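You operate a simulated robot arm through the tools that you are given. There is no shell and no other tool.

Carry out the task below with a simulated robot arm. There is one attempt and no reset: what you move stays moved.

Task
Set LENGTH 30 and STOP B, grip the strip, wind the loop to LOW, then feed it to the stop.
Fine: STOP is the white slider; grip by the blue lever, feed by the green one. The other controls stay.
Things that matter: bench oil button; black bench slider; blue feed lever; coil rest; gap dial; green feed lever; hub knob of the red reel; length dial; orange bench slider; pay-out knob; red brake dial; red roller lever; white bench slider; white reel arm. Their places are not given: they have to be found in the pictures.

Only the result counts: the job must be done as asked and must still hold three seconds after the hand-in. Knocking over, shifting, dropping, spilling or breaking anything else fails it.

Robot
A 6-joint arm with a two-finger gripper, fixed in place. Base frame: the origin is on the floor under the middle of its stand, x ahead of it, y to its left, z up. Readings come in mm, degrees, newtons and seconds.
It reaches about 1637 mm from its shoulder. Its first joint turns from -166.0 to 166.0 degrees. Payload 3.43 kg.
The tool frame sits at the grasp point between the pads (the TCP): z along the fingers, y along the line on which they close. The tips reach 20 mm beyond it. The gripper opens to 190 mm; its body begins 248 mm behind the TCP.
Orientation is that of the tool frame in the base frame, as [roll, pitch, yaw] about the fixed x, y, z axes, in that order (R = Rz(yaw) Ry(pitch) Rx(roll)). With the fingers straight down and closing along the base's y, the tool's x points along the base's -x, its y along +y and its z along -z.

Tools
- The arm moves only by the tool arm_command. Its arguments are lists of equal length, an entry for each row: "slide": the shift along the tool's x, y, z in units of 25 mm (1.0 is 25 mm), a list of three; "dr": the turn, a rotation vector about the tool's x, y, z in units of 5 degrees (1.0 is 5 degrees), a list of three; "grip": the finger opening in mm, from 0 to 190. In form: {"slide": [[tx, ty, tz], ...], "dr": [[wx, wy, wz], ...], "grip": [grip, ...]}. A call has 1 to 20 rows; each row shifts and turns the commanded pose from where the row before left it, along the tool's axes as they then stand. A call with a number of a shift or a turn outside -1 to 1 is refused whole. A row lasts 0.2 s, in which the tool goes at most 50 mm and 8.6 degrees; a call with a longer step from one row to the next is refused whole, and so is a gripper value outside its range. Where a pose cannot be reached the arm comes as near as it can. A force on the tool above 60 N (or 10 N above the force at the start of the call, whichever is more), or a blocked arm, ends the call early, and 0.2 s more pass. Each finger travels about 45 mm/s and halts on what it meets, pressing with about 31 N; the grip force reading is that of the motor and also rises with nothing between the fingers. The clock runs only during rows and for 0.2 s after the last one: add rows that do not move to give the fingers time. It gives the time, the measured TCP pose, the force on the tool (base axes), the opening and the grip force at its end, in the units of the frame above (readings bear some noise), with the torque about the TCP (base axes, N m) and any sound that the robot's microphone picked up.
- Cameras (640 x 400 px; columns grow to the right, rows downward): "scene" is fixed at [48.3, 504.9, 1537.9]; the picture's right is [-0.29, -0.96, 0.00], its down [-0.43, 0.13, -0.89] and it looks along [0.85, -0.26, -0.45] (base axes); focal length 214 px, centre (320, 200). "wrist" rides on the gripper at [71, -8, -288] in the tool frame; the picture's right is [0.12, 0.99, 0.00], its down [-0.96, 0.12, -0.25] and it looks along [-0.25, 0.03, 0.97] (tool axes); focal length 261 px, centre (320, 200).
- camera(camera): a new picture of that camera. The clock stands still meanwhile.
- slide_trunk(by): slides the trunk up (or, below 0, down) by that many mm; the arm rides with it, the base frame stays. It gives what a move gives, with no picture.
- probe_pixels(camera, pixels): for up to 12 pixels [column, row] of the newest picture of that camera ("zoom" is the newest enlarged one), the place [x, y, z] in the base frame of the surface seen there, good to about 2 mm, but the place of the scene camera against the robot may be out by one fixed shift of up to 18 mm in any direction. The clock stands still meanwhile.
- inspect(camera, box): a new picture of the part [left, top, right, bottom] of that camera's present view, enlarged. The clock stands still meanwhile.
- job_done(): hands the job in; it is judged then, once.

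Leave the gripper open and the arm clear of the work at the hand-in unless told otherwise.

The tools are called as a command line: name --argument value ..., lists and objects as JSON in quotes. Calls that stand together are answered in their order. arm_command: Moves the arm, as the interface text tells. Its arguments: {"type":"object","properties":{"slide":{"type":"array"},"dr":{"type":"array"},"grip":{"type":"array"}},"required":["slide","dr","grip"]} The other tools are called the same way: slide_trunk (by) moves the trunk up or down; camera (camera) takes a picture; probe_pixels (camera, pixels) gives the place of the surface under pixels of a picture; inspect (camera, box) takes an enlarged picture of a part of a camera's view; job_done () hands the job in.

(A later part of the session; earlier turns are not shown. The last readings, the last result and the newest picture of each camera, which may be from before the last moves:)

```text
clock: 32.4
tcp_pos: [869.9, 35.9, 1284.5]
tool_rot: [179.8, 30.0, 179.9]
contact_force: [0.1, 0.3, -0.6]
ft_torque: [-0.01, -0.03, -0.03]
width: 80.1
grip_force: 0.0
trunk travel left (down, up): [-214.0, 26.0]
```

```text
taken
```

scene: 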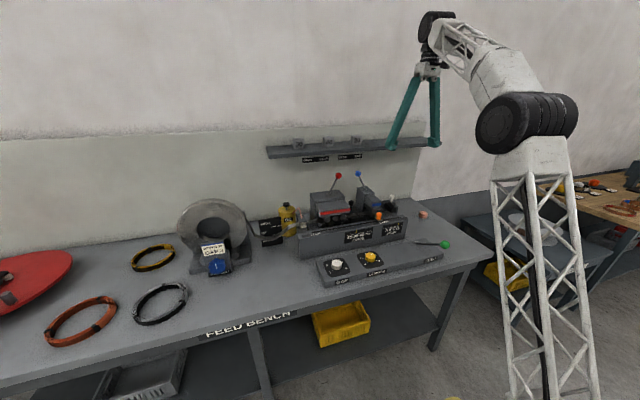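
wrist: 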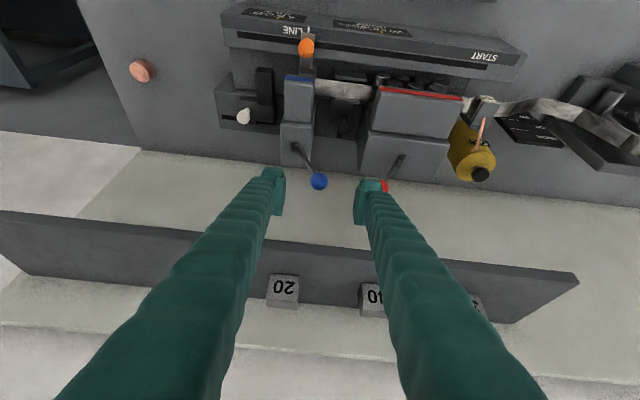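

The blue ball is at (319,181), the red one at (385,185). I probe balls, rod and slot and the shelf edge.

probe_pixels --camera "wrist" --pixels '[[319, 181], [312, 181], [326, 181], [319, 174], [319, 188], [302, 157], [296, 148], [385, 186], [398, 165], [403, 156], [320, 255], [300, 150]]'

inspect --camera "wrist" --box '[260, 110, 420, 210]'

```text
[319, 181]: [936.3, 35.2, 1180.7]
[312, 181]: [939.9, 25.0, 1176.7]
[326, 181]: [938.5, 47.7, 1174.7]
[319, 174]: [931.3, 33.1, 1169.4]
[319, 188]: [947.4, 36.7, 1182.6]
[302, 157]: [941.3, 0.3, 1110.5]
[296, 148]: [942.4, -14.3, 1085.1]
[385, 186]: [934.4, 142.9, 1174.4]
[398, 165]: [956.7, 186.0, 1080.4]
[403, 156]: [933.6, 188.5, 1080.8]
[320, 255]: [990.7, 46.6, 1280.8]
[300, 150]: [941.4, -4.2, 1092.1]
```

```text
4.00 times, centred on (340, 160) of wrist
```

zoom: 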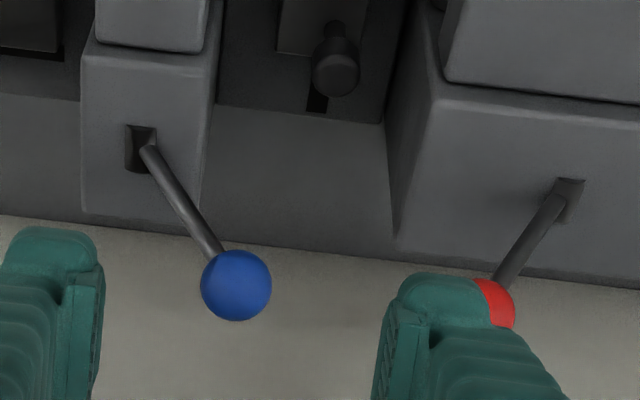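

The blue ball's centre is about (944, 37, 1171); its rod leans about 30° from a pivot near y≈-26, so GRIP should be near y≈-89. I lower the fingers at 50 mm opening around the ball.

arm_command --slide '[[0, 0, 0], [0, 0, 0], [-0.05, 0.007, 0.87], [-0.05, 0.007, 0.87], [-0.05, 0.007, 0.87], [-0.05, 0.007, 0.87], [-0.05, 0.007, 0.87], [-0.05, 0.007, 0.87], [0, 0, 0], [0, 0, 0]]' --dr '[[0, 0, 0], [0, 0, 0], [0, 0, 0], [0, 0, 0], [0, 0, 0], [0, 0, 0], [0, 0, 0], [0, 0, 0], [0, 0, 0], [0, 0, 0]]' --grip '[50, 50, 50, 50, 50, 50, 50, 50, 50, 50]'

camera --camera "wrist"

inspect --camera "scene" --box '[300, 130, 420, 230]'

```text
clock: 34.6
tcp_pos: [942.6, 38.2, 1177.8]
tool_rot: [179.9, 30.0, 179.9]
contact_force: [0.5, 0.8, 0.0]
ft_torque: [0.02, 0.0, 0.0]
width: 50.1
grip_force: 0.1
trunk travel left (down, up): [-214.0, 26.0]
```

```text
taken
```

wrist: 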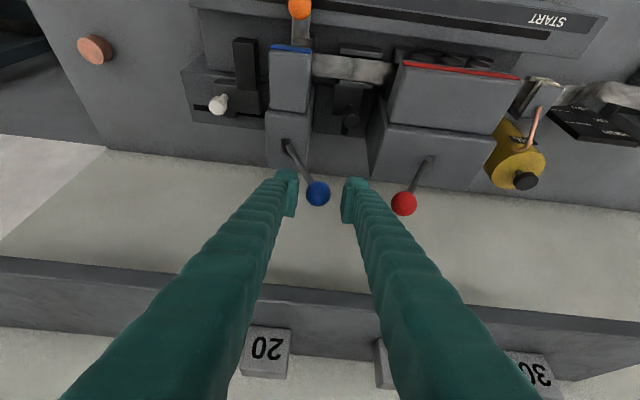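

```text
4.00 times, centred on (360, 180) of scene
```

zoom: 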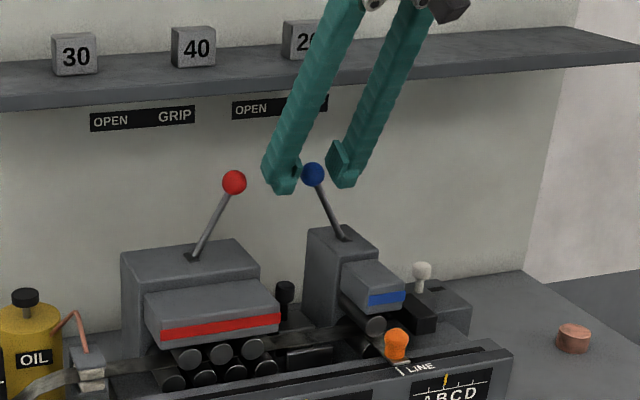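

The ball sits between the fingers. I push in -y with the +y finger, about 75 mm first, watching the force.

arm_command --slide '[[0, -0.4, 0], [0, -0.4, 0], [0, -0.4, 0], [0, -0.4, 0], [0, -0.4, 0], [0, -0.4, 0], [0, -0.4, 0], [0, -0.2, 0], [0, 0, 0]]' --dr '[[0, 0, 0], [0, 0, 0], [0, 0, 0], [0, 0, 0], [0, 0, 0], [0, 0, 0], [0, 0, 0], [0, 0, 0], [0, 0, 0]]' --grip '[44, 44, 44, 44, 44, 44, 44, 44, 44]'

camera --camera "wrist"

inspect --camera "scene" --box '[300, 130, 420, 230]'

```text
clock: 36.6
tcp_pos: [941.3, -38.1, 1175.4]
tool_rot: [179.9, 30.0, 179.9]
contact_force: [-0.6, -0.8, 1.0]
ft_torque: [-0.02, -0.02, -0.02]
width: 44.3
grip_force: 0.1
trunk travel left (down, up): [-214.0, 26.0]
```

```text
taken
```

wrist: 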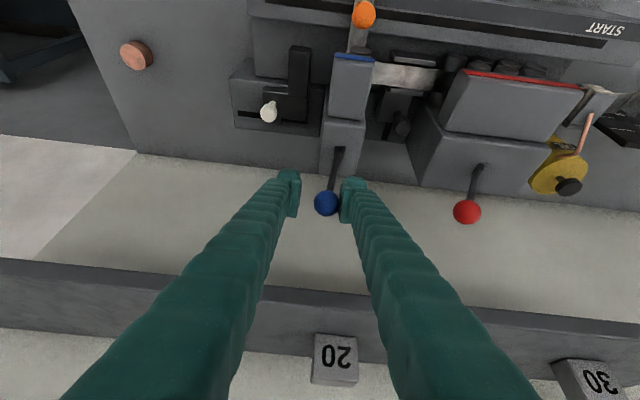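

```text
4.00 times, centred on (360, 180) of scene
```

zoom: 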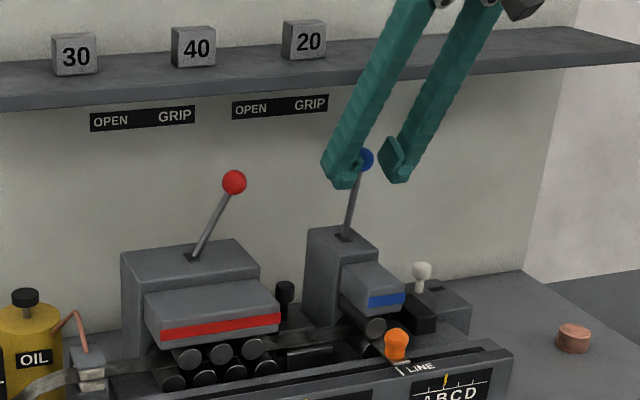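

The lever follows. I push 40 mm further in -y and check.

arm_command --slide '[[0, -0.4, 0], [0, -0.4, 0], [0, -0.4, 0], [0, -0.4, 0], [0, 0, 0]]' --dr '[[0, 0, 0], [0, 0, 0], [0, 0, 0], [0, 0, 0], [0, 0, 0]]' --grip '[44, 44, 44, 44, 44]'

inspect --camera "wrist" --box '[240, 120, 520, 240]'

inspect --camera "scene" --box '[300, 130, 420, 230]'

```text
clock: 37.8
tcp_pos: [941.1, -75.7, 1175.5]
tool_rot: [179.9, 30.0, -179.9]
contact_force: [0.0, 6.2, 0.0]
ft_torque: [0.03, 0.0, 0.05]
width: 47.1
grip_force: 3.0
trunk travel left (down, up): [-214.0, 26.0]
```

```text
2.29 times, centred on (380, 180) of wrist
```

zoom: 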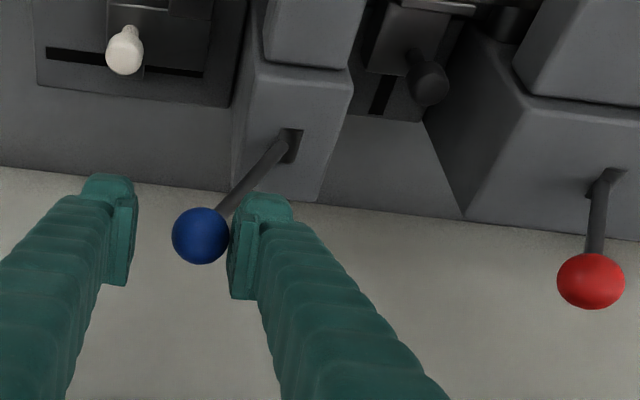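

```text
4.00 times, centred on (360, 180) of scene
```

zoom: 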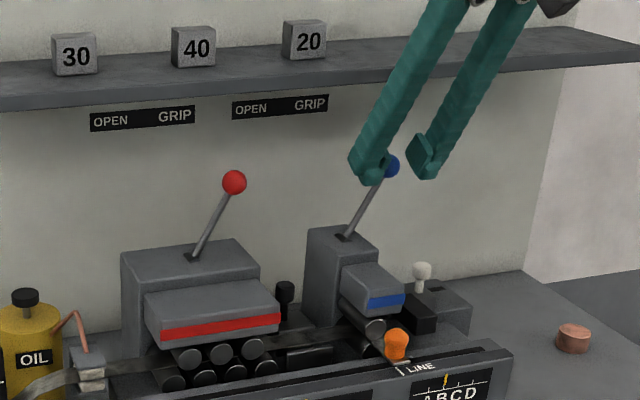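

The blue lever now leans right like the red one and the force has begun to rise (6 N). I press a little further in small steps to find the stop.

arm_command --slide '[[0, -0.12, 0], [0, -0.12, 0], [0, -0.12, 0], [0, 0, 0]]' --dr '[[0, 0, 0], [0, 0, 0], [0, 0, 0], [0, 0, 0]]' --grip '[44, 44, 44, 44]'

inspect --camera "scene" --box '[300, 130, 420, 230]'

inspect --camera "wrist" --box '[240, 0, 480, 200]'

```text
clock: 38.8
tcp_pos: [941.7, -84.1, 1175.7]
tool_rot: [-180.0, 30.0, 180.0]
contact_force: [-2.4, 30.1, 2.0]
ft_torque: [0.28, 0.01, 0.16]
width: 61.6
grip_force: 15.6
trunk travel left (down, up): [-214.0, 26.0]
```

```text
4.00 times, centred on (360, 180) of scene
```

zoom: 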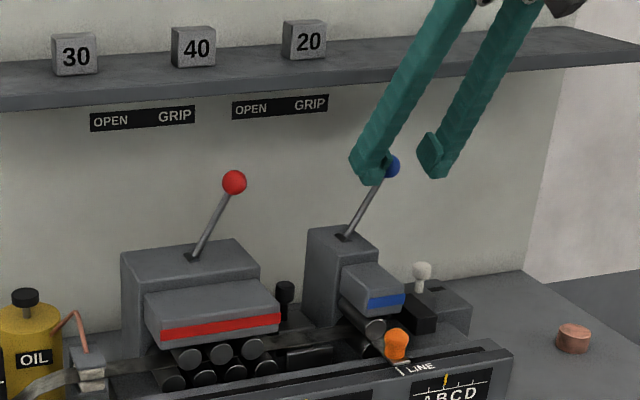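

```text
2.00 times, centred on (360, 100) of wrist
```

zoom: 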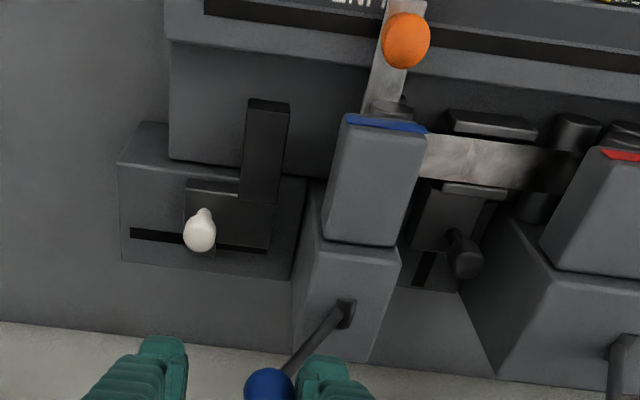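

The lever is at its stop in GRIP (30 N, no more motion). I relieve the push by 6 mm, then retreat along the fingers and verify the lever stays.

arm_command --slide '[[0, 0.24, 0], [0, 0.1, 0], [0, 0, -0.8], [0, 0, -0.9], [0, 0, -1], [0, 0, -1], [0, 0, -1], [0, 0, -1], [0, 0, 0]]' --dr '[[0, 0, 0], [0, 0, 0], [0, 0, 0], [0, 0, 0], [0, 0, 0], [0, 0, 0], [0, 0, 0], [0, 0, 0], [0, 0, 0]]' --grip '[64, 64, 64, 64, 64, 64, 64, 64, 64]'

camera --camera "wrist"

inspect --camera "scene" --box '[300, 130, 420, 230]'

```text
clock: 40.8
tcp_pos: [869.8, -77.5, 1299.0]
tool_rot: [179.8, 30.1, 179.9]
contact_force: [-0.8, 0.5, 0.5]
ft_torque: [0.0, -0.02, -0.01]
width: 63.9
grip_force: 0.1
trunk travel left (down, up): [-214.0, 26.0]
```

```text
taken
```

wrist: 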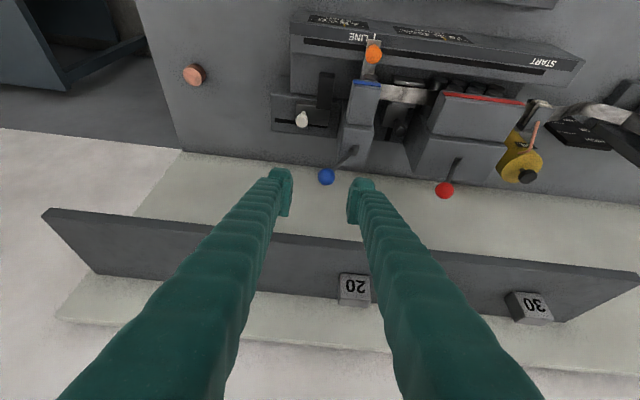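

```text
4.00 times, centred on (360, 180) of scene
```

zoom: 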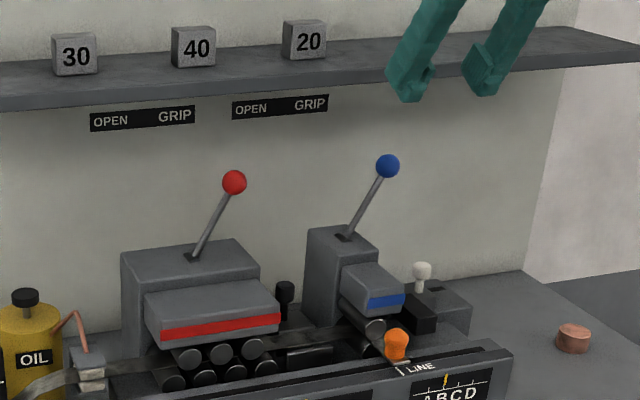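

The blue lever stays in GRIP, leaning like the red one. Next the pay-out knob near (755, 683, 946): I retreat to x≈600 and tilt the tool to 60° so the camera looks forward.

arm_command --slide '[[0.935, 0, -0.54], [0.935, 0, -0.54], [0.935, 0, -0.54], [0.935, 0, -0.54], [0.935, 0, -0.54], [0.935, 0, -0.54], [0.935, 0, -0.54], [0.935, 0, -0.54], [0.935, 0, -0.54], [0.935, 0, -0.54], [0, 0, 0], [0, 0, 0], [0, 0, 0], [0, 0, 0], [0, 0, 0], [0, 0, 0], [0, 0, 0]]' --dr '[[0, 0, 0], [0, 0, 0], [0, 0, 0], [0, 0, 0], [0, 0, 0], [0, 0, 0], [0, 0, 0], [0, 0, 0], [0, 0, 0], [0, 0, 0], [0, -1, 0], [0, -1, 0], [0, -1, 0], [0, -1, 0], [0, -1, 0], [0, -1, 0], [0, 0, 0]]' --grip '[80, 80, 80, 80, 80, 80, 80, 80, 80, 80, 80, 80, 80, 80, 80, 80, 80]'

camera --camera "wrist"

```text
clock: 44.4
tcp_pos: [601.9, -77.2, 1298.7]
tool_rot: [179.8, 60.1, 179.8]
contact_force: [0.0, 0.3, -0.2]
ft_torque: [0.0, -0.02, -0.03]
width: 80.0
grip_force: 0.1
trunk travel left (down, up): [-214.0, 26.0]
```

```text
taken
```

wrist: 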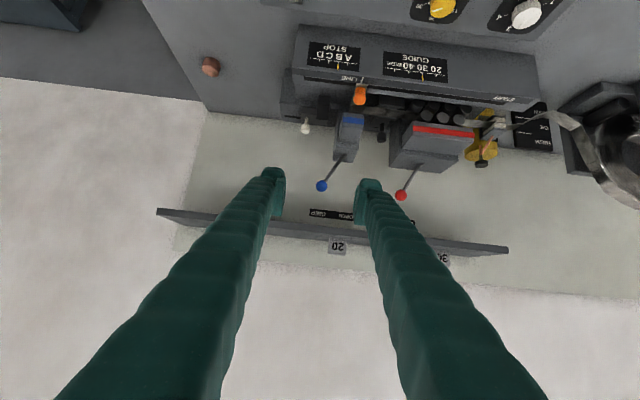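

Now I move 500 mm in +y and 150 mm down to face the loop board and the pay-out knob.

arm_command --slide '[[0.26, 1, 0.15], [0.26, 1, 0.15], [0.26, 1, 0.15], [0.26, 1, 0.15], [0.26, 1, 0.15], [0.26, 1, 0.15], [0.26, 1, 0.15], [0.26, 1, 0.15], [0.26, 1, 0.15], [0.26, 1, 0.15], [0.26, 1, 0.15], [0.26, 1, 0.15], [0.26, 1, 0.15], [0.26, 1, 0.15], [0.26, 1, 0.15], [0.26, 1, 0.15], [0.26, 1, 0.15], [0.26, 1, 0.15], [0.26, 1, 0.15], [0.26, 1, 0.15]]' --dr '[[0, 0, 0], [0, 0, 0], [0, 0, 0], [0, 0, 0], [0, 0, 0], [0, 0, 0], [0, 0, 0], [0, 0, 0], [0, 0, 0], [0, 0, 0], [0, 0, 0], [0, 0, 0], [0, 0, 0], [0, 0, 0], [0, 0, 0], [0, 0, 0], [0, 0, 0], [0, 0, 0], [0, 0, 0], [0, 0, 0]]' --grip '[120, 120, 120, 120, 120, 120, 120, 120, 120, 120, 120, 120, 120, 120, 120, 120, 120, 120, 120, 120]'

camera --camera "wrist"

camera --camera "scene"

```text
clock: 48.6
tcp_pos: [602.9, 422.2, 1148.3]
tool_rot: [179.7, 60.1, 179.8]
contact_force: [-0.1, -1.3, 0.8]
ft_torque: [0.05, 0.03, 0.12]
width: 119.9
grip_force: 0.1
trunk travel left (down, up): [-214.0, 26.0]
```

```text
taken
```

wrist: 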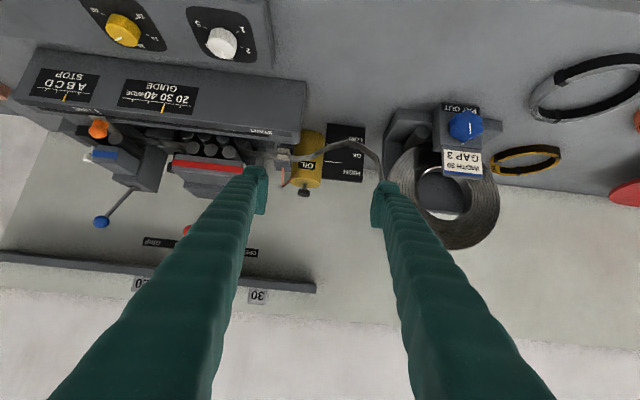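

```text
taken
```

scene: 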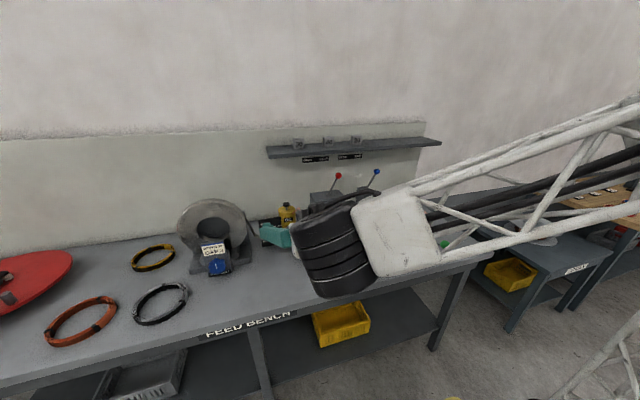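

I see the loop in front of the board (upside-down in the picture) and the blue pay-out knob at (465,127). I enlarge both.

inspect --camera "wrist" --box '[270, 110, 410, 210]'

inspect --camera "wrist" --box '[400, 80, 520, 200]'

probe_pixels --camera "wrist" --pixels '[[465, 127], [465, 115], [450, 125], [480, 125], [462, 165], [440, 130], [350, 142], [345, 140], [352, 157], [352, 178], [335, 143], [310, 155]]'

```text
4.00 times, centred on (340, 160) of wrist
```

zoom: 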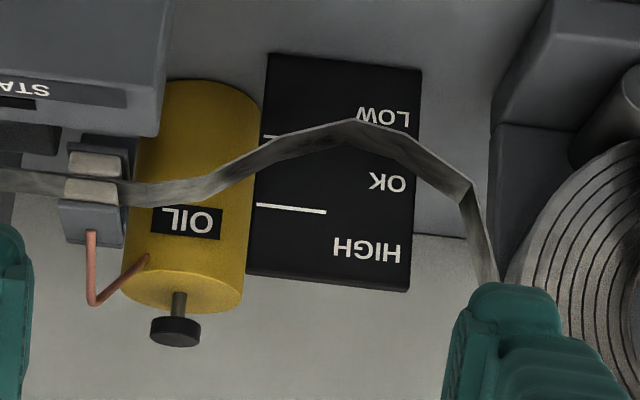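

```text
3.33 times, centred on (460, 140) of wrist
```

zoom: 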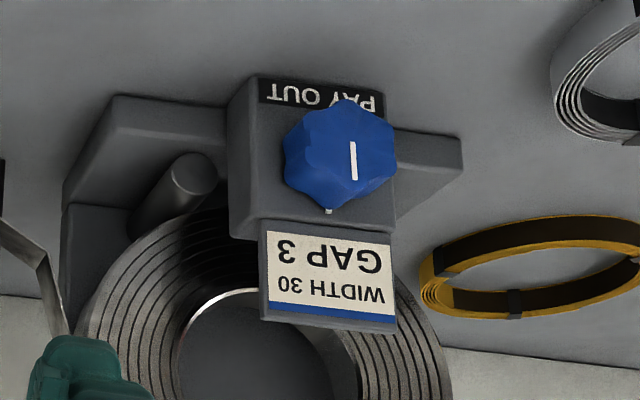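

```text
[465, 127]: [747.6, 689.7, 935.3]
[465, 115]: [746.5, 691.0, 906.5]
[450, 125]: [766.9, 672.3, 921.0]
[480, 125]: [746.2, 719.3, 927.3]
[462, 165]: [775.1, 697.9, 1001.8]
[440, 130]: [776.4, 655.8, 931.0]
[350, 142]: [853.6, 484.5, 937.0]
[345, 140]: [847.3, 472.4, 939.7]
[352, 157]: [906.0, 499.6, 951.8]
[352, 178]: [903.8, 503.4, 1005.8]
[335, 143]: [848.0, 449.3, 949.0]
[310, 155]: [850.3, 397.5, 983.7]
```

I probe the two lines of the board, the label heights and the loop's lowest point.

inspect --camera "wrist" --box '[300, 110, 400, 190]'

probe_pixels --camera "wrist" --pixels '[[327, 144], [332, 162], [354, 139], [352, 142], [357, 143], [362, 146], [348, 141], [340, 141], [326, 150], [370, 155], [338, 125], [338, 180]]'

```text
5.00 times, centred on (350, 150) of wrist
```

zoom: 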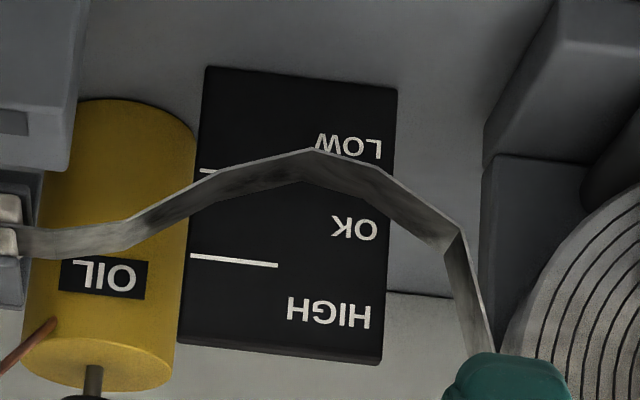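

```text
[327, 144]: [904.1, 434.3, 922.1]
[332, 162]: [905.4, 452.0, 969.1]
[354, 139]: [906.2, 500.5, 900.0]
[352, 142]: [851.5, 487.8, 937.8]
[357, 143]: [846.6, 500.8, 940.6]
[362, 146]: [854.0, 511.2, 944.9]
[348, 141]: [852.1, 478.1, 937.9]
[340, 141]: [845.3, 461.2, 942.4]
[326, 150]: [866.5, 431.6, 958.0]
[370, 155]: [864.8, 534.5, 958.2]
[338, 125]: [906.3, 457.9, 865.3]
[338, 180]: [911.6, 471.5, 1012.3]
```

The loop's bottom is at z≈938, i.e. in the OK zone (lines at 969 and 922); LOW means below 922, about 895. I probe the bench's front edge and the knob in the scene picture.

probe_pixels --camera "scene" --pixels '[[200, 325], [200, 332], [180, 338], [240, 322], [217, 267], [213, 260], [217, 275], [225, 265], [207, 265], [217, 258], [229, 275], [205, 285]]'

inspect --camera "scene" --box '[180, 230, 260, 280]'

```text
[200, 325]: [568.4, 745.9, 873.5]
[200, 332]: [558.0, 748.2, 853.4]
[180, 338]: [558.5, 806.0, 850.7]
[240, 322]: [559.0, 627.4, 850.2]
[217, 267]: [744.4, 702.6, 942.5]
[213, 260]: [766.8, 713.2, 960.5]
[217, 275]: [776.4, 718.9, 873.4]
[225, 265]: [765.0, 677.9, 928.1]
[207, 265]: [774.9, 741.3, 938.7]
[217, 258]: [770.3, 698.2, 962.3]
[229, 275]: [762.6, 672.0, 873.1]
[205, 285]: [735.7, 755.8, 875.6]
```

```text
8.00 times, centred on (220, 255) of scene
```

zoom: 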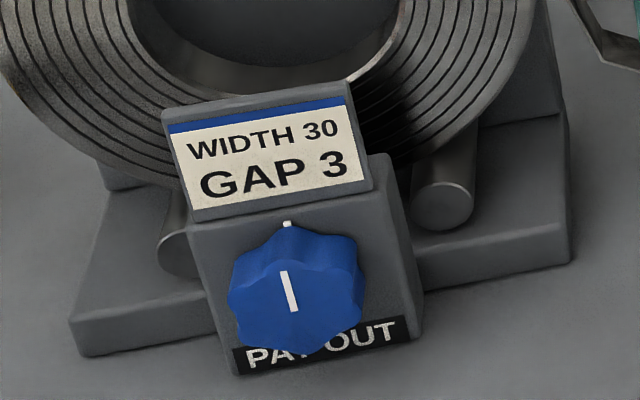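

The bench edge is at about x≈572, so a horizontal gripper in front of it will fit. I move to about (560, 690, 931), just before the bench edge, then level the tool (pointing along +x).

arm_command --slide '[[0.76, 0.975, 0.26], [0.76, 0.975, 0.26], [0.76, 0.975, 0.26], [0.76, 0.975, 0.26], [0.76, 0.975, 0.26], [0.76, 0.975, 0.26], [0.76, 0.975, 0.26], [0.76, 0.975, 0.26], [0.76, 0.975, 0.26], [0.76, 0.975, 0.26], [0.76, 0.975, 0.26], [0, 0, 0], [0, 0, 0]]' --dr '[[0, 0, 0], [0, 0, 0], [0, 0, 0], [0, 0, 0], [0, 0, 0], [0, 0, 0], [0, 0, 0], [0, 0, 0], [0, 0, 0], [0, 0, 0], [0, 0, 0], [0, 0, 0], [0, 0, 0]]' --grip '[120, 120, 120, 120, 120, 120, 120, 120, 120, 120, 120, 120, 120]'

camera --camera "wrist"

camera --camera "scene"

```text
clock: 51.4
tcp_pos: [559.6, 691.7, 932.9]
tool_rot: [179.9, 60.0, 179.9]
contact_force: [0.5, -0.4, 0.7]
ft_torque: [0.01, -0.03, 0.01]
width: 119.7
grip_force: 0.2
trunk travel left (down, up): [-214.0, 26.0]
```

```text
taken
```

wrist: 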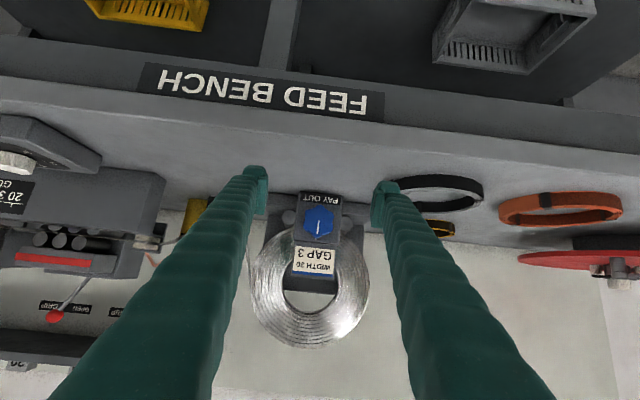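

```text
taken
```

scene: 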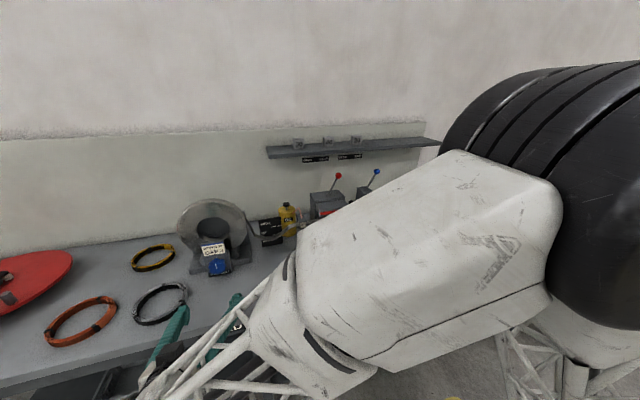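

I'm in front of the knob (318,222). The scene view shows the arm folded, with no contact. I level the tool by another 30°.

arm_command --slide '[[0, 0, 0], [0, 0, 0], [0, 0, 0], [0, 0, 0], [0, 0, 0], [0, 0, 0], [0, 0, 0]]' --dr '[[0, -1, 0], [0, -1, 0], [0, -1, 0], [0, -1, 0], [0, -1, 0], [0, -1, 0], [0, 0, 0]]' --grip '[120, 120, 120, 120, 120, 120, 120]'

camera --camera "wrist"

camera --camera "scene"

```text
clock: 53.0
tcp_pos: [558.6, 691.4, 932.3]
tool_rot: [43.6, 89.9, 43.6]
contact_force: [-0.4, 0.4, -0.1]
ft_torque: [0.04, 0.01, -0.01]
width: 120.0
grip_force: 0.1
trunk travel left (down, up): [-214.0, 26.0]
```

```text
taken
```

wrist: 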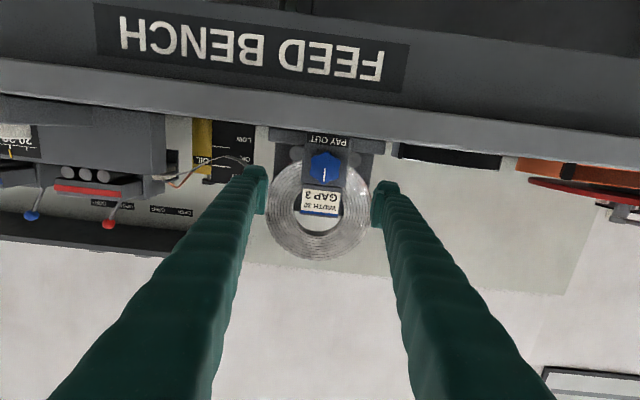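

```text
taken
```

scene: 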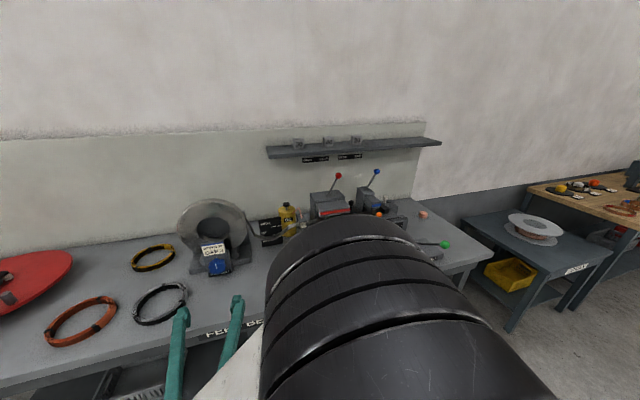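

The tool is level (tool x down, z along +x). I enlarge the knob at (323,168) and probe its rim.

inspect --camera "wrist" --box '[280, 125, 370, 225]'

probe_pixels --camera "wrist" --pixels '[[323, 168], [312, 168], [336, 168], [323, 156], [323, 180], [309, 168], [340, 168], [323, 184], [350, 165], [300, 150], [300, 165], [325, 143]]'

```text
4.00 times, centred on (325, 175) of wrist
```

zoom: 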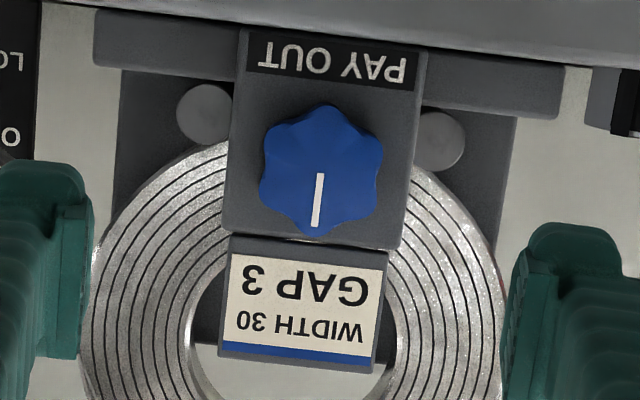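

```text
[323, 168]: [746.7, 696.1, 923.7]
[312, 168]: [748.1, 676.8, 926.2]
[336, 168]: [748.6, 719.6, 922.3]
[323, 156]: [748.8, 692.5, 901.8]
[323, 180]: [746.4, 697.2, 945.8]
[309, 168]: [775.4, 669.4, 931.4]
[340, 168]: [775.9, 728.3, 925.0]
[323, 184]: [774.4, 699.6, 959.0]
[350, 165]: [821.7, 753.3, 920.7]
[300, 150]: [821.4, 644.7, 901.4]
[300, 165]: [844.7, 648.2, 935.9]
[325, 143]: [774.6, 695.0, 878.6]
```

The knob is six-lobed, centre about (747, 700, 923), 55–60 mm across, protruding to the block face at x≈775. I centre on it and advance to x≈710 with fingers at 90 mm.

arm_command --slide '[[0.37, 0.34, 0], [0, 0, 0.75], [0, 0, 0.75], [0, 0, 0.75], [0, 0, 0.75], [0, 0, 0.75], [0, 0, 0.75], [0, 0, 0.75], [0, 0, 0.75], [0, 0, 0], [0, 0, 0]]' --dr '[[0, 0, 0], [0, 0, 0], [0, 0, 0], [0, 0, 0], [0, 0, 0], [0, 0, 0], [0, 0, 0], [0, 0, 0], [0, 0, 0], [0, 0, 0], [0, 0, 0]]' --grip '[90, 90, 90, 90, 90, 90, 90, 90, 90, 90, 90]'

camera --camera "wrist"

inspect --camera "wrist" --box '[260, 120, 380, 220]'

camera --camera "scene"

```text
clock: 55.4
tcp_pos: [709.7, 700.1, 922.2]
tool_rot: [65.1, 89.8, 65.2]
contact_force: [-1.1, -0.2, 0.0]
ft_torque: [0.03, -0.02, 0.01]
width: 90.0
grip_force: 0.0
trunk travel left (down, up): [-214.0, 26.0]
```

```text
taken
```

wrist: 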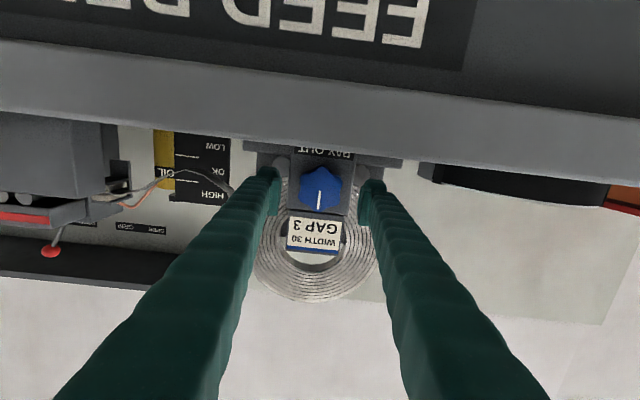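

```text
4.00 times, centred on (320, 170) of wrist
```

zoom: 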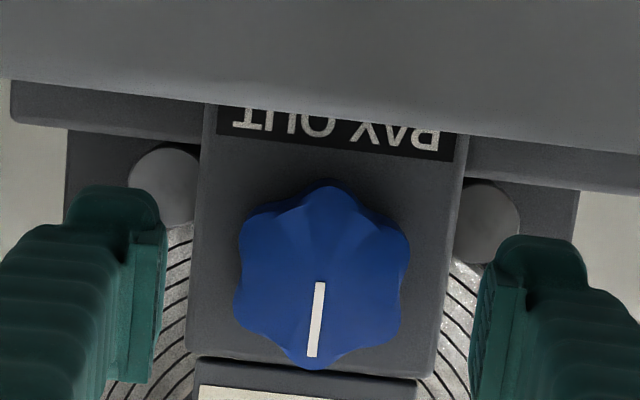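

```text
taken
```

scene: 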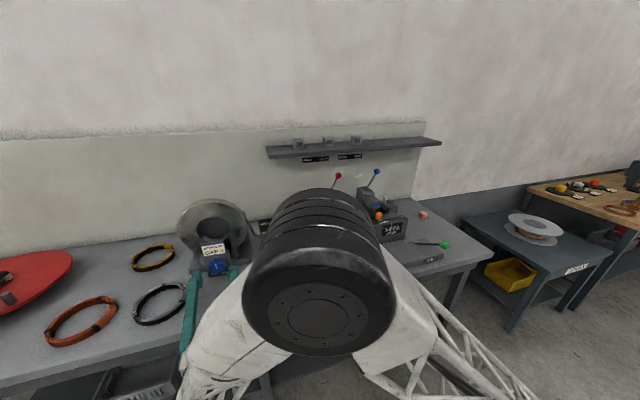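

The knob is centred between the fingers. I advance 37 mm and close on it.

arm_command --slide '[[0, 0.04, 0.75], [0, 0, 0.73], [0, 0, 0], [0, 0, 0], [0, 0, 0], [0, 0, 0], [0, 0, 0], [0, 0, 0]]' --dr '[[0, 0, 0], [0, 0, 0], [0, 0, 0], [0, 0, 0], [0, 0, 0], [0, 0, 0], [0, 0, 0], [0, 0, 0]]' --grip '[90, 90, 42, 42, 42, 42, 42, 42]'

camera --camera "wrist"

inspect --camera "wrist" --box '[260, 120, 380, 220]'

inspect --camera "wrist" --box '[80, 120, 280, 240]'

```text
clock: 57.2
tcp_pos: [748.9, 700.4, 923.1]
tool_rot: [72.9, 90.0, 73.0]
contact_force: [-9.2, -13.7, -3.5]
ft_torque: [-0.02, -0.01, -0.19]
width: 54.6
grip_force: 44.9
trunk travel left (down, up): [-214.0, 26.0]
```

```text
taken
```

wrist: 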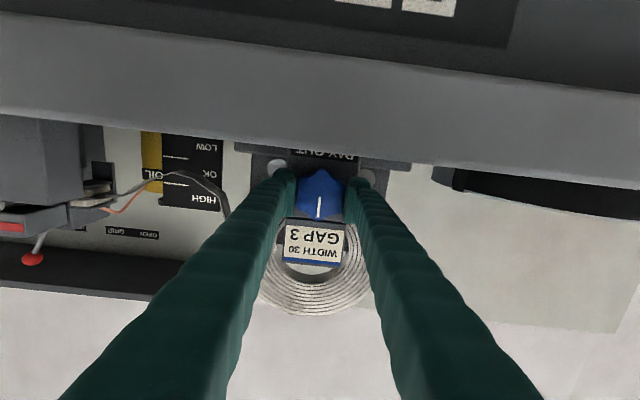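

```text
4.00 times, centred on (320, 170) of wrist
```

zoom: 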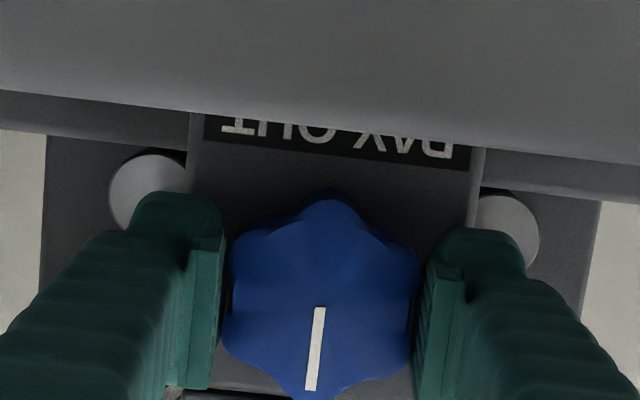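

```text
3.20 times, centred on (180, 180) of wrist
```

zoom: 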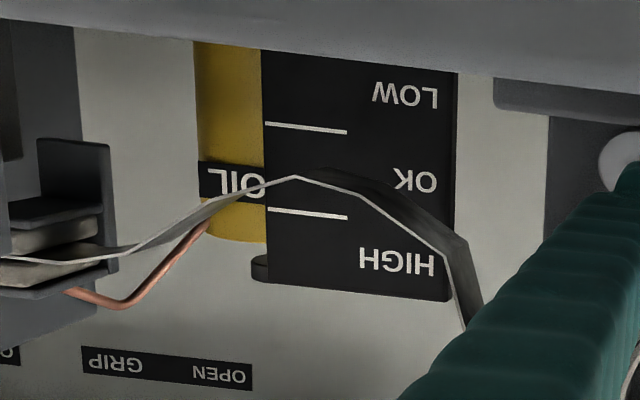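

The knob is held (54.6 mm); this nearly level view confirms the loop is in the OK zone. I turn the knob clockwise by 20° as a trial and watch the loop.

arm_command --slide '[[0, -0.02, 0], [0, 0, 0], [0, 0, 0], [0, 0, 0], [0, 0, 0], [0, 0, 0]]' --dr '[[0, 0, 0], [0, 0, 1], [0, 0, 1], [0, 0, 1], [0, 0, 1], [0, 0, 0]]' --grip '[42, 42, 42, 42, 42, 42]'

camera --camera "wrist"

camera --camera "scene"

```text
clock: 58.4
tcp_pos: [748.9, 698.8, 924.6]
tool_rot: [92.1, 71.3, 91.0]
contact_force: [22.7, -25.5, -0.2]
ft_torque: [-0.06, -0.57, -0.4]
width: 54.5
grip_force: 45.3
out of reach, approached as far as the arm can: row 5
trunk travel left (down, up): [-214.0, 26.0]
stopped in row 6: the force on the tool passed its limit at 87 N (the readings are from after the stop); the commanded pose is now the measured one
```

```text
taken
```

wrist: 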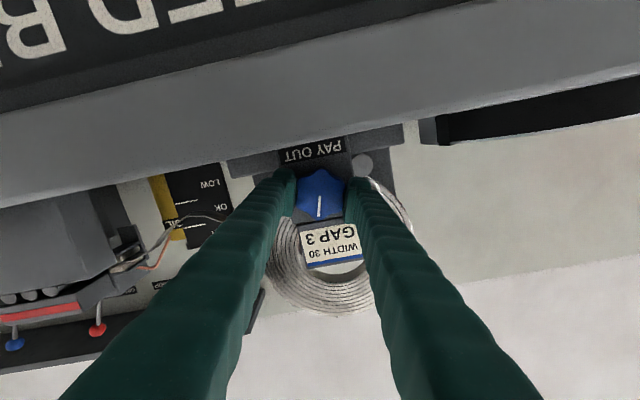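

```text
taken
```

scene: 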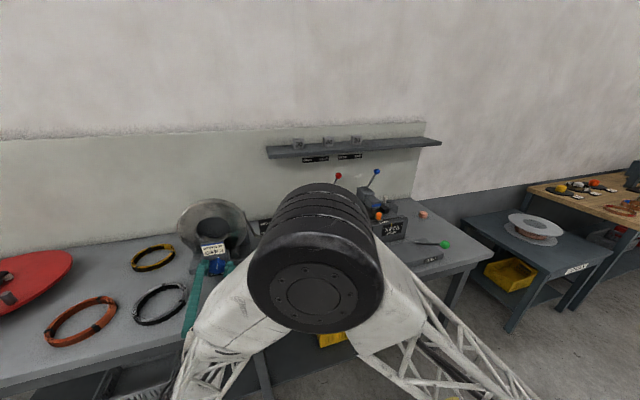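

The arm ran into a joint limit at about 19° (force spike). The knob turned with the tool. I enlarge the loop and the knob to see the effect.

inspect --camera "wrist" --box '[80, 140, 280, 280]'

inspect --camera "wrist" --box '[260, 120, 380, 220]'

inspect --camera "scene" --box '[170, 190, 290, 290]'

```text
2.86 times, centred on (180, 210) of wrist
```

zoom: 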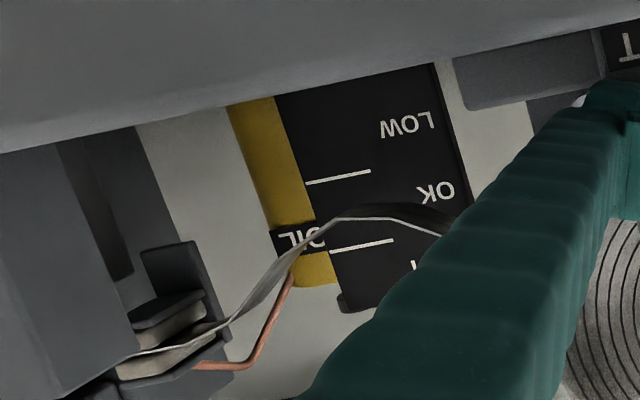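

```text
4.00 times, centred on (320, 170) of wrist
```

zoom: 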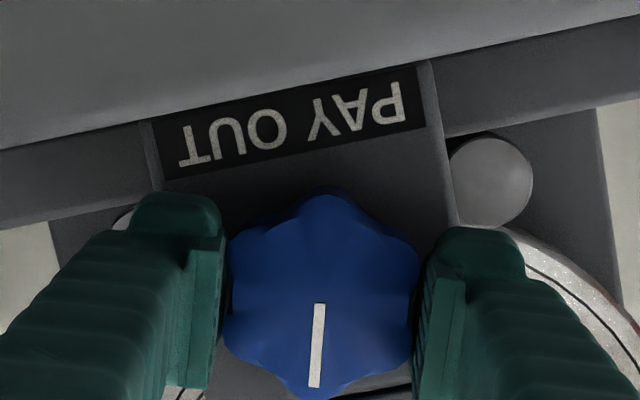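

```text
4.00 times, centred on (230, 240) of scene
```

zoom: 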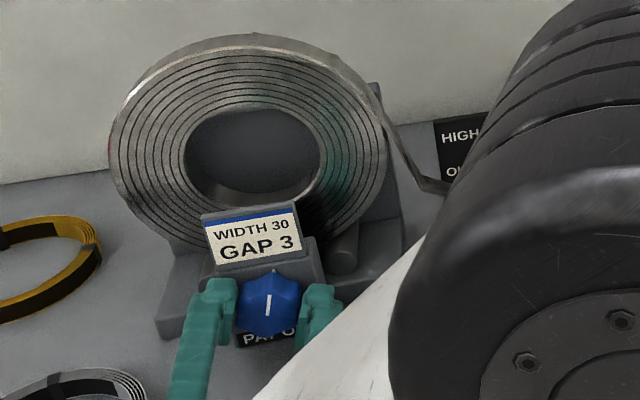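

I probe the loop's lowest part now to compare with z≈938 before.

inspect --camera "wrist" --box '[80, 140, 280, 280]'

probe_pixels --camera "zoom" --pixels '[[330, 215], [345, 208], [360, 207], [380, 208], [400, 212], [420, 218], [350, 216], [370, 218], [335, 180], [360, 243], [300, 255], [260, 300]]'

```text
2.86 times, centred on (180, 210) of wrist
```

zoom: 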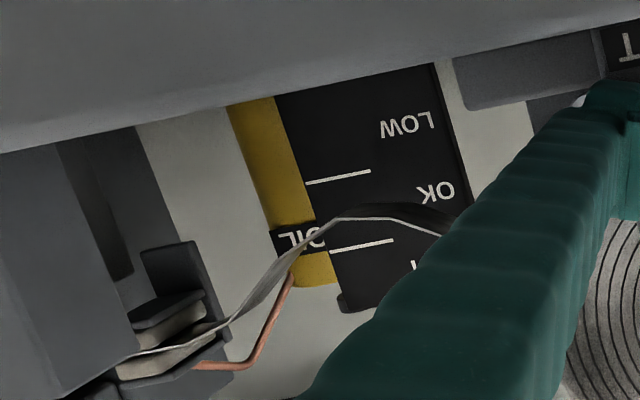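

```text
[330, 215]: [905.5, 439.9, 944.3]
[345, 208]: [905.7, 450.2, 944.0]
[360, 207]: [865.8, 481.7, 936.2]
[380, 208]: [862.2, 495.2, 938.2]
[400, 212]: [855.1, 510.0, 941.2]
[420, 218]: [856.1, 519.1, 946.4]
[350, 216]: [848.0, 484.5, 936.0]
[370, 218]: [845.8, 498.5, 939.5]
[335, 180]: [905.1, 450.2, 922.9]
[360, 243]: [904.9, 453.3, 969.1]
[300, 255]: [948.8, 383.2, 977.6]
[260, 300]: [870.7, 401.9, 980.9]
```

The loop dropped only slightly (938→936) with 19° clockwise, so clockwise seems right but many turns are needed. I release, back off 35 mm, and turn the tool back 60° counter-clockwise to regrip on the next lobes.

arm_command --slide '[[0, 0, 0], [0, 0, 0], [0, 0, 0], [0, 0, -0.7], [0, 0, -0.8], [0, 0, 0], [0, 0, 0], [0, 0, 0], [0, 0, 0], [0, 0, 0], [0, 0, 0], [0, 0, 0], [0, 0, 0], [0, 0, 0], [0, 0, 0], [0, 0, 0]]' --dr '[[0, 0, 0], [0, 0, 0], [0, 0, 0], [0, 0, 0], [0, 0, 0], [0, 0, -1], [0, 0, -1], [0, 0, -1], [0, 0, -1], [0, 0, -1], [0, 0, -1], [0, 0, -1], [0, 0, -1], [0, 0, -1], [0, 0, -1], [0, 0, 0]]' --grip '[70, 70, 70, 70, 70, 70, 70, 70, 70, 70, 70, 70, 70, 70, 70, 70]'

camera --camera "wrist"

camera --camera "scene"

```text
clock: 61.8
tcp_pos: [709.1, 702.8, 925.2]
tool_rot: [-91.3, 58.5, -91.8]
contact_force: [0.1, -0.4, 0.3]
ft_torque: [0.0, 0.02, -0.01]
width: 69.9
grip_force: 0.1
trunk travel left (down, up): [-214.0, 26.0]
```

```text
taken
```

wrist: 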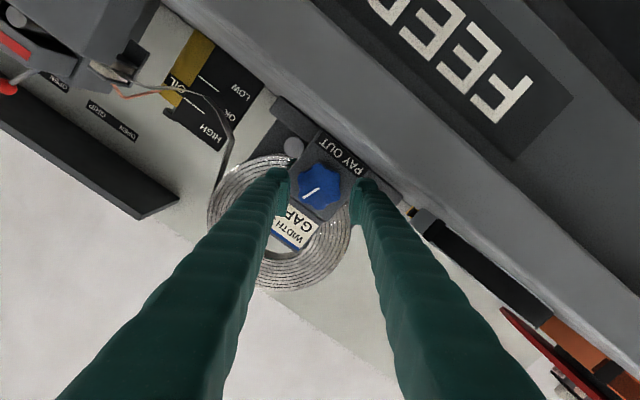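

```text
taken
```

scene: 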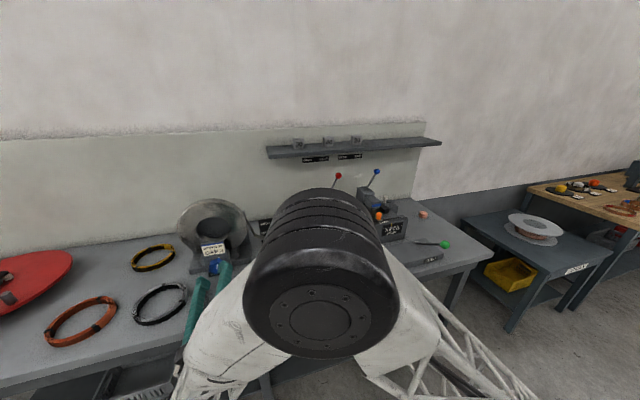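

The tool is now at -31° roll. I enlarge the knob to check its angle and centre.

inspect --camera "wrist" --box '[260, 130, 380, 230]'

probe_pixels --camera "zoom" --pixels '[[240, 225], [400, 225], [320, 130], [320, 280], [320, 215], [260, 260], [385, 160], [300, 245]]'

inspect --camera "wrist" --box '[120, 20, 280, 160]'

```text
4.00 times, centred on (320, 180) of wrist
```

zoom: 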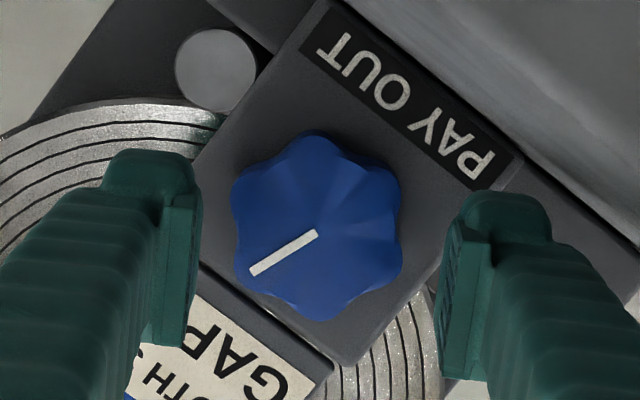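

```text
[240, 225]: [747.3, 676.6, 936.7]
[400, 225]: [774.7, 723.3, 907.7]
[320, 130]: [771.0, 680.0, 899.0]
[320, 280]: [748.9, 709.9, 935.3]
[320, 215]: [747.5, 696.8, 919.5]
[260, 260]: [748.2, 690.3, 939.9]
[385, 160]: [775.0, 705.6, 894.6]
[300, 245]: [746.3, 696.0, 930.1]
```

```text
2.86 times, centred on (200, 90) of wrist
```

zoom: 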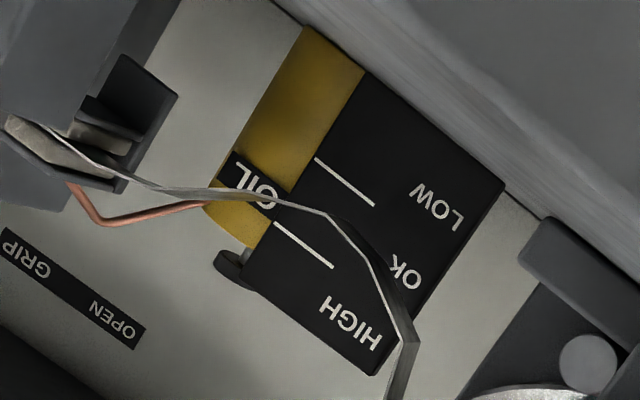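

The knob kept its turned position and is centred between the fingers, lobes aligned with the pads. I advance 38 mm, close, then turn clockwise 46°.

arm_command --slide '[[0, 0, 0.76], [0, 0, 0.76], [0, 0, 0], [0, 0, 0], [0, 0, 0], [0, 0, 0], [0, 0, 0], [0, 0, 0], [0, 0, 0], [0, 0, 0], [0, 0, 0], [0, 0, 0], [0, 0, 0], [0, 0, 0], [0, 0, 0], [0, 0, 0], [0, 0, 0]]' --dr '[[0, 0, 0], [0, 0, 0], [0, 0, 0], [0, 0, 0], [0, 0, 0], [0, 0, 0], [0, 0, 1], [0, 0, 1], [0, 0, 1], [0, 0, 1], [0, 0, 1], [0, 0, 1], [0, 0, 1], [0, 0, 1], [0, 0, 1], [0, 0, 0.2], [0, 0, 0]]' --grip '[70, 70, 42, 42, 42, 42, 42, 42, 42, 42, 42, 42, 42, 42, 42, 42, 42]'

camera --camera "wrist"

inspect --camera "wrist" --box '[80, 140, 280, 280]'

```text
clock: 65.4
tcp_pos: [747.5, 698.1, 924.0]
tool_rot: [93.1, 75.4, 92.1]
contact_force: [1.7, -55.8, -9.8]
ft_torque: [-0.11, -0.18, -0.26]
width: 53.8
grip_force: 44.9
trunk travel left (down, up): [-214.0, 26.0]
```

```text
taken
```

wrist: 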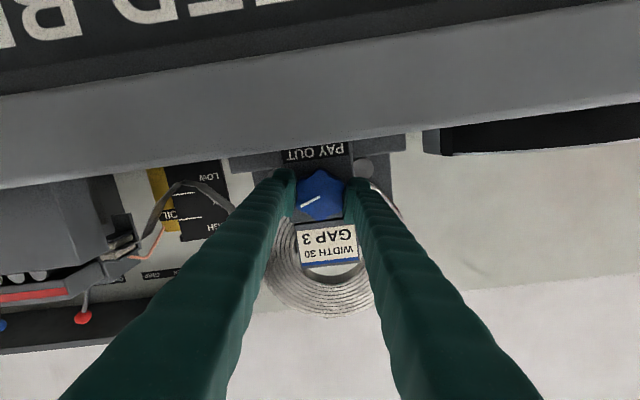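

```text
2.86 times, centred on (180, 210) of wrist
```

zoom: 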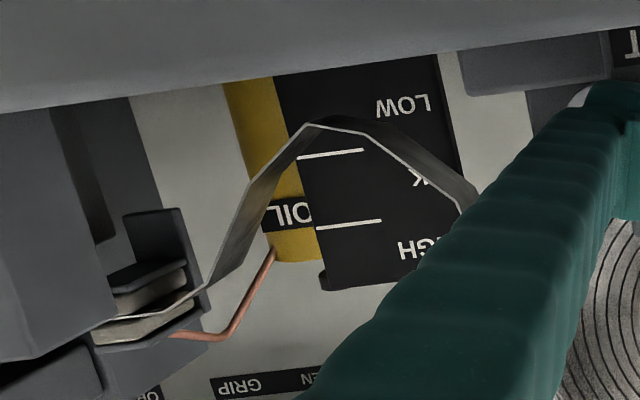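

The loop dropped considerably, now past the lower line. I probe its lowest part.

probe_pixels --camera "zoom" --pixels '[[318, 122], [335, 124], [350, 124], [365, 126], [380, 133], [300, 135], [340, 129], [330, 153], [345, 223], [310, 127], [400, 105], [360, 120]]'

inspect --camera "wrist" --box '[260, 120, 380, 220]'

camera --camera "scene"

```text
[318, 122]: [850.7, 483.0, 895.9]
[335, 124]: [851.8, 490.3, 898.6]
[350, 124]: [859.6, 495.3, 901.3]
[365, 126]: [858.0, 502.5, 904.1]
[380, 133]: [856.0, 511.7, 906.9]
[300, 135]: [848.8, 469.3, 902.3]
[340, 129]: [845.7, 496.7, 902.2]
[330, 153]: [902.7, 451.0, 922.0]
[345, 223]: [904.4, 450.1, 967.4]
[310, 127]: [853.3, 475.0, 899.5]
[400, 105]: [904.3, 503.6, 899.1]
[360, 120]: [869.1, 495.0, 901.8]
```

```text
4.00 times, centred on (320, 170) of wrist
```

zoom: 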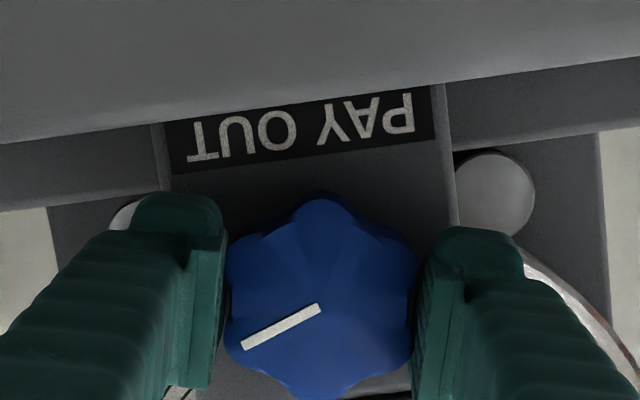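

```text
taken
```

scene: 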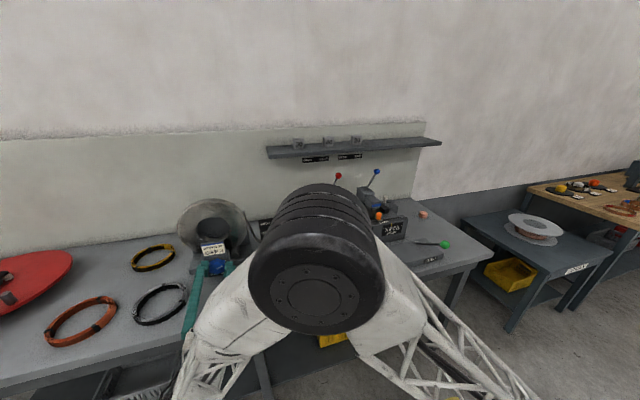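

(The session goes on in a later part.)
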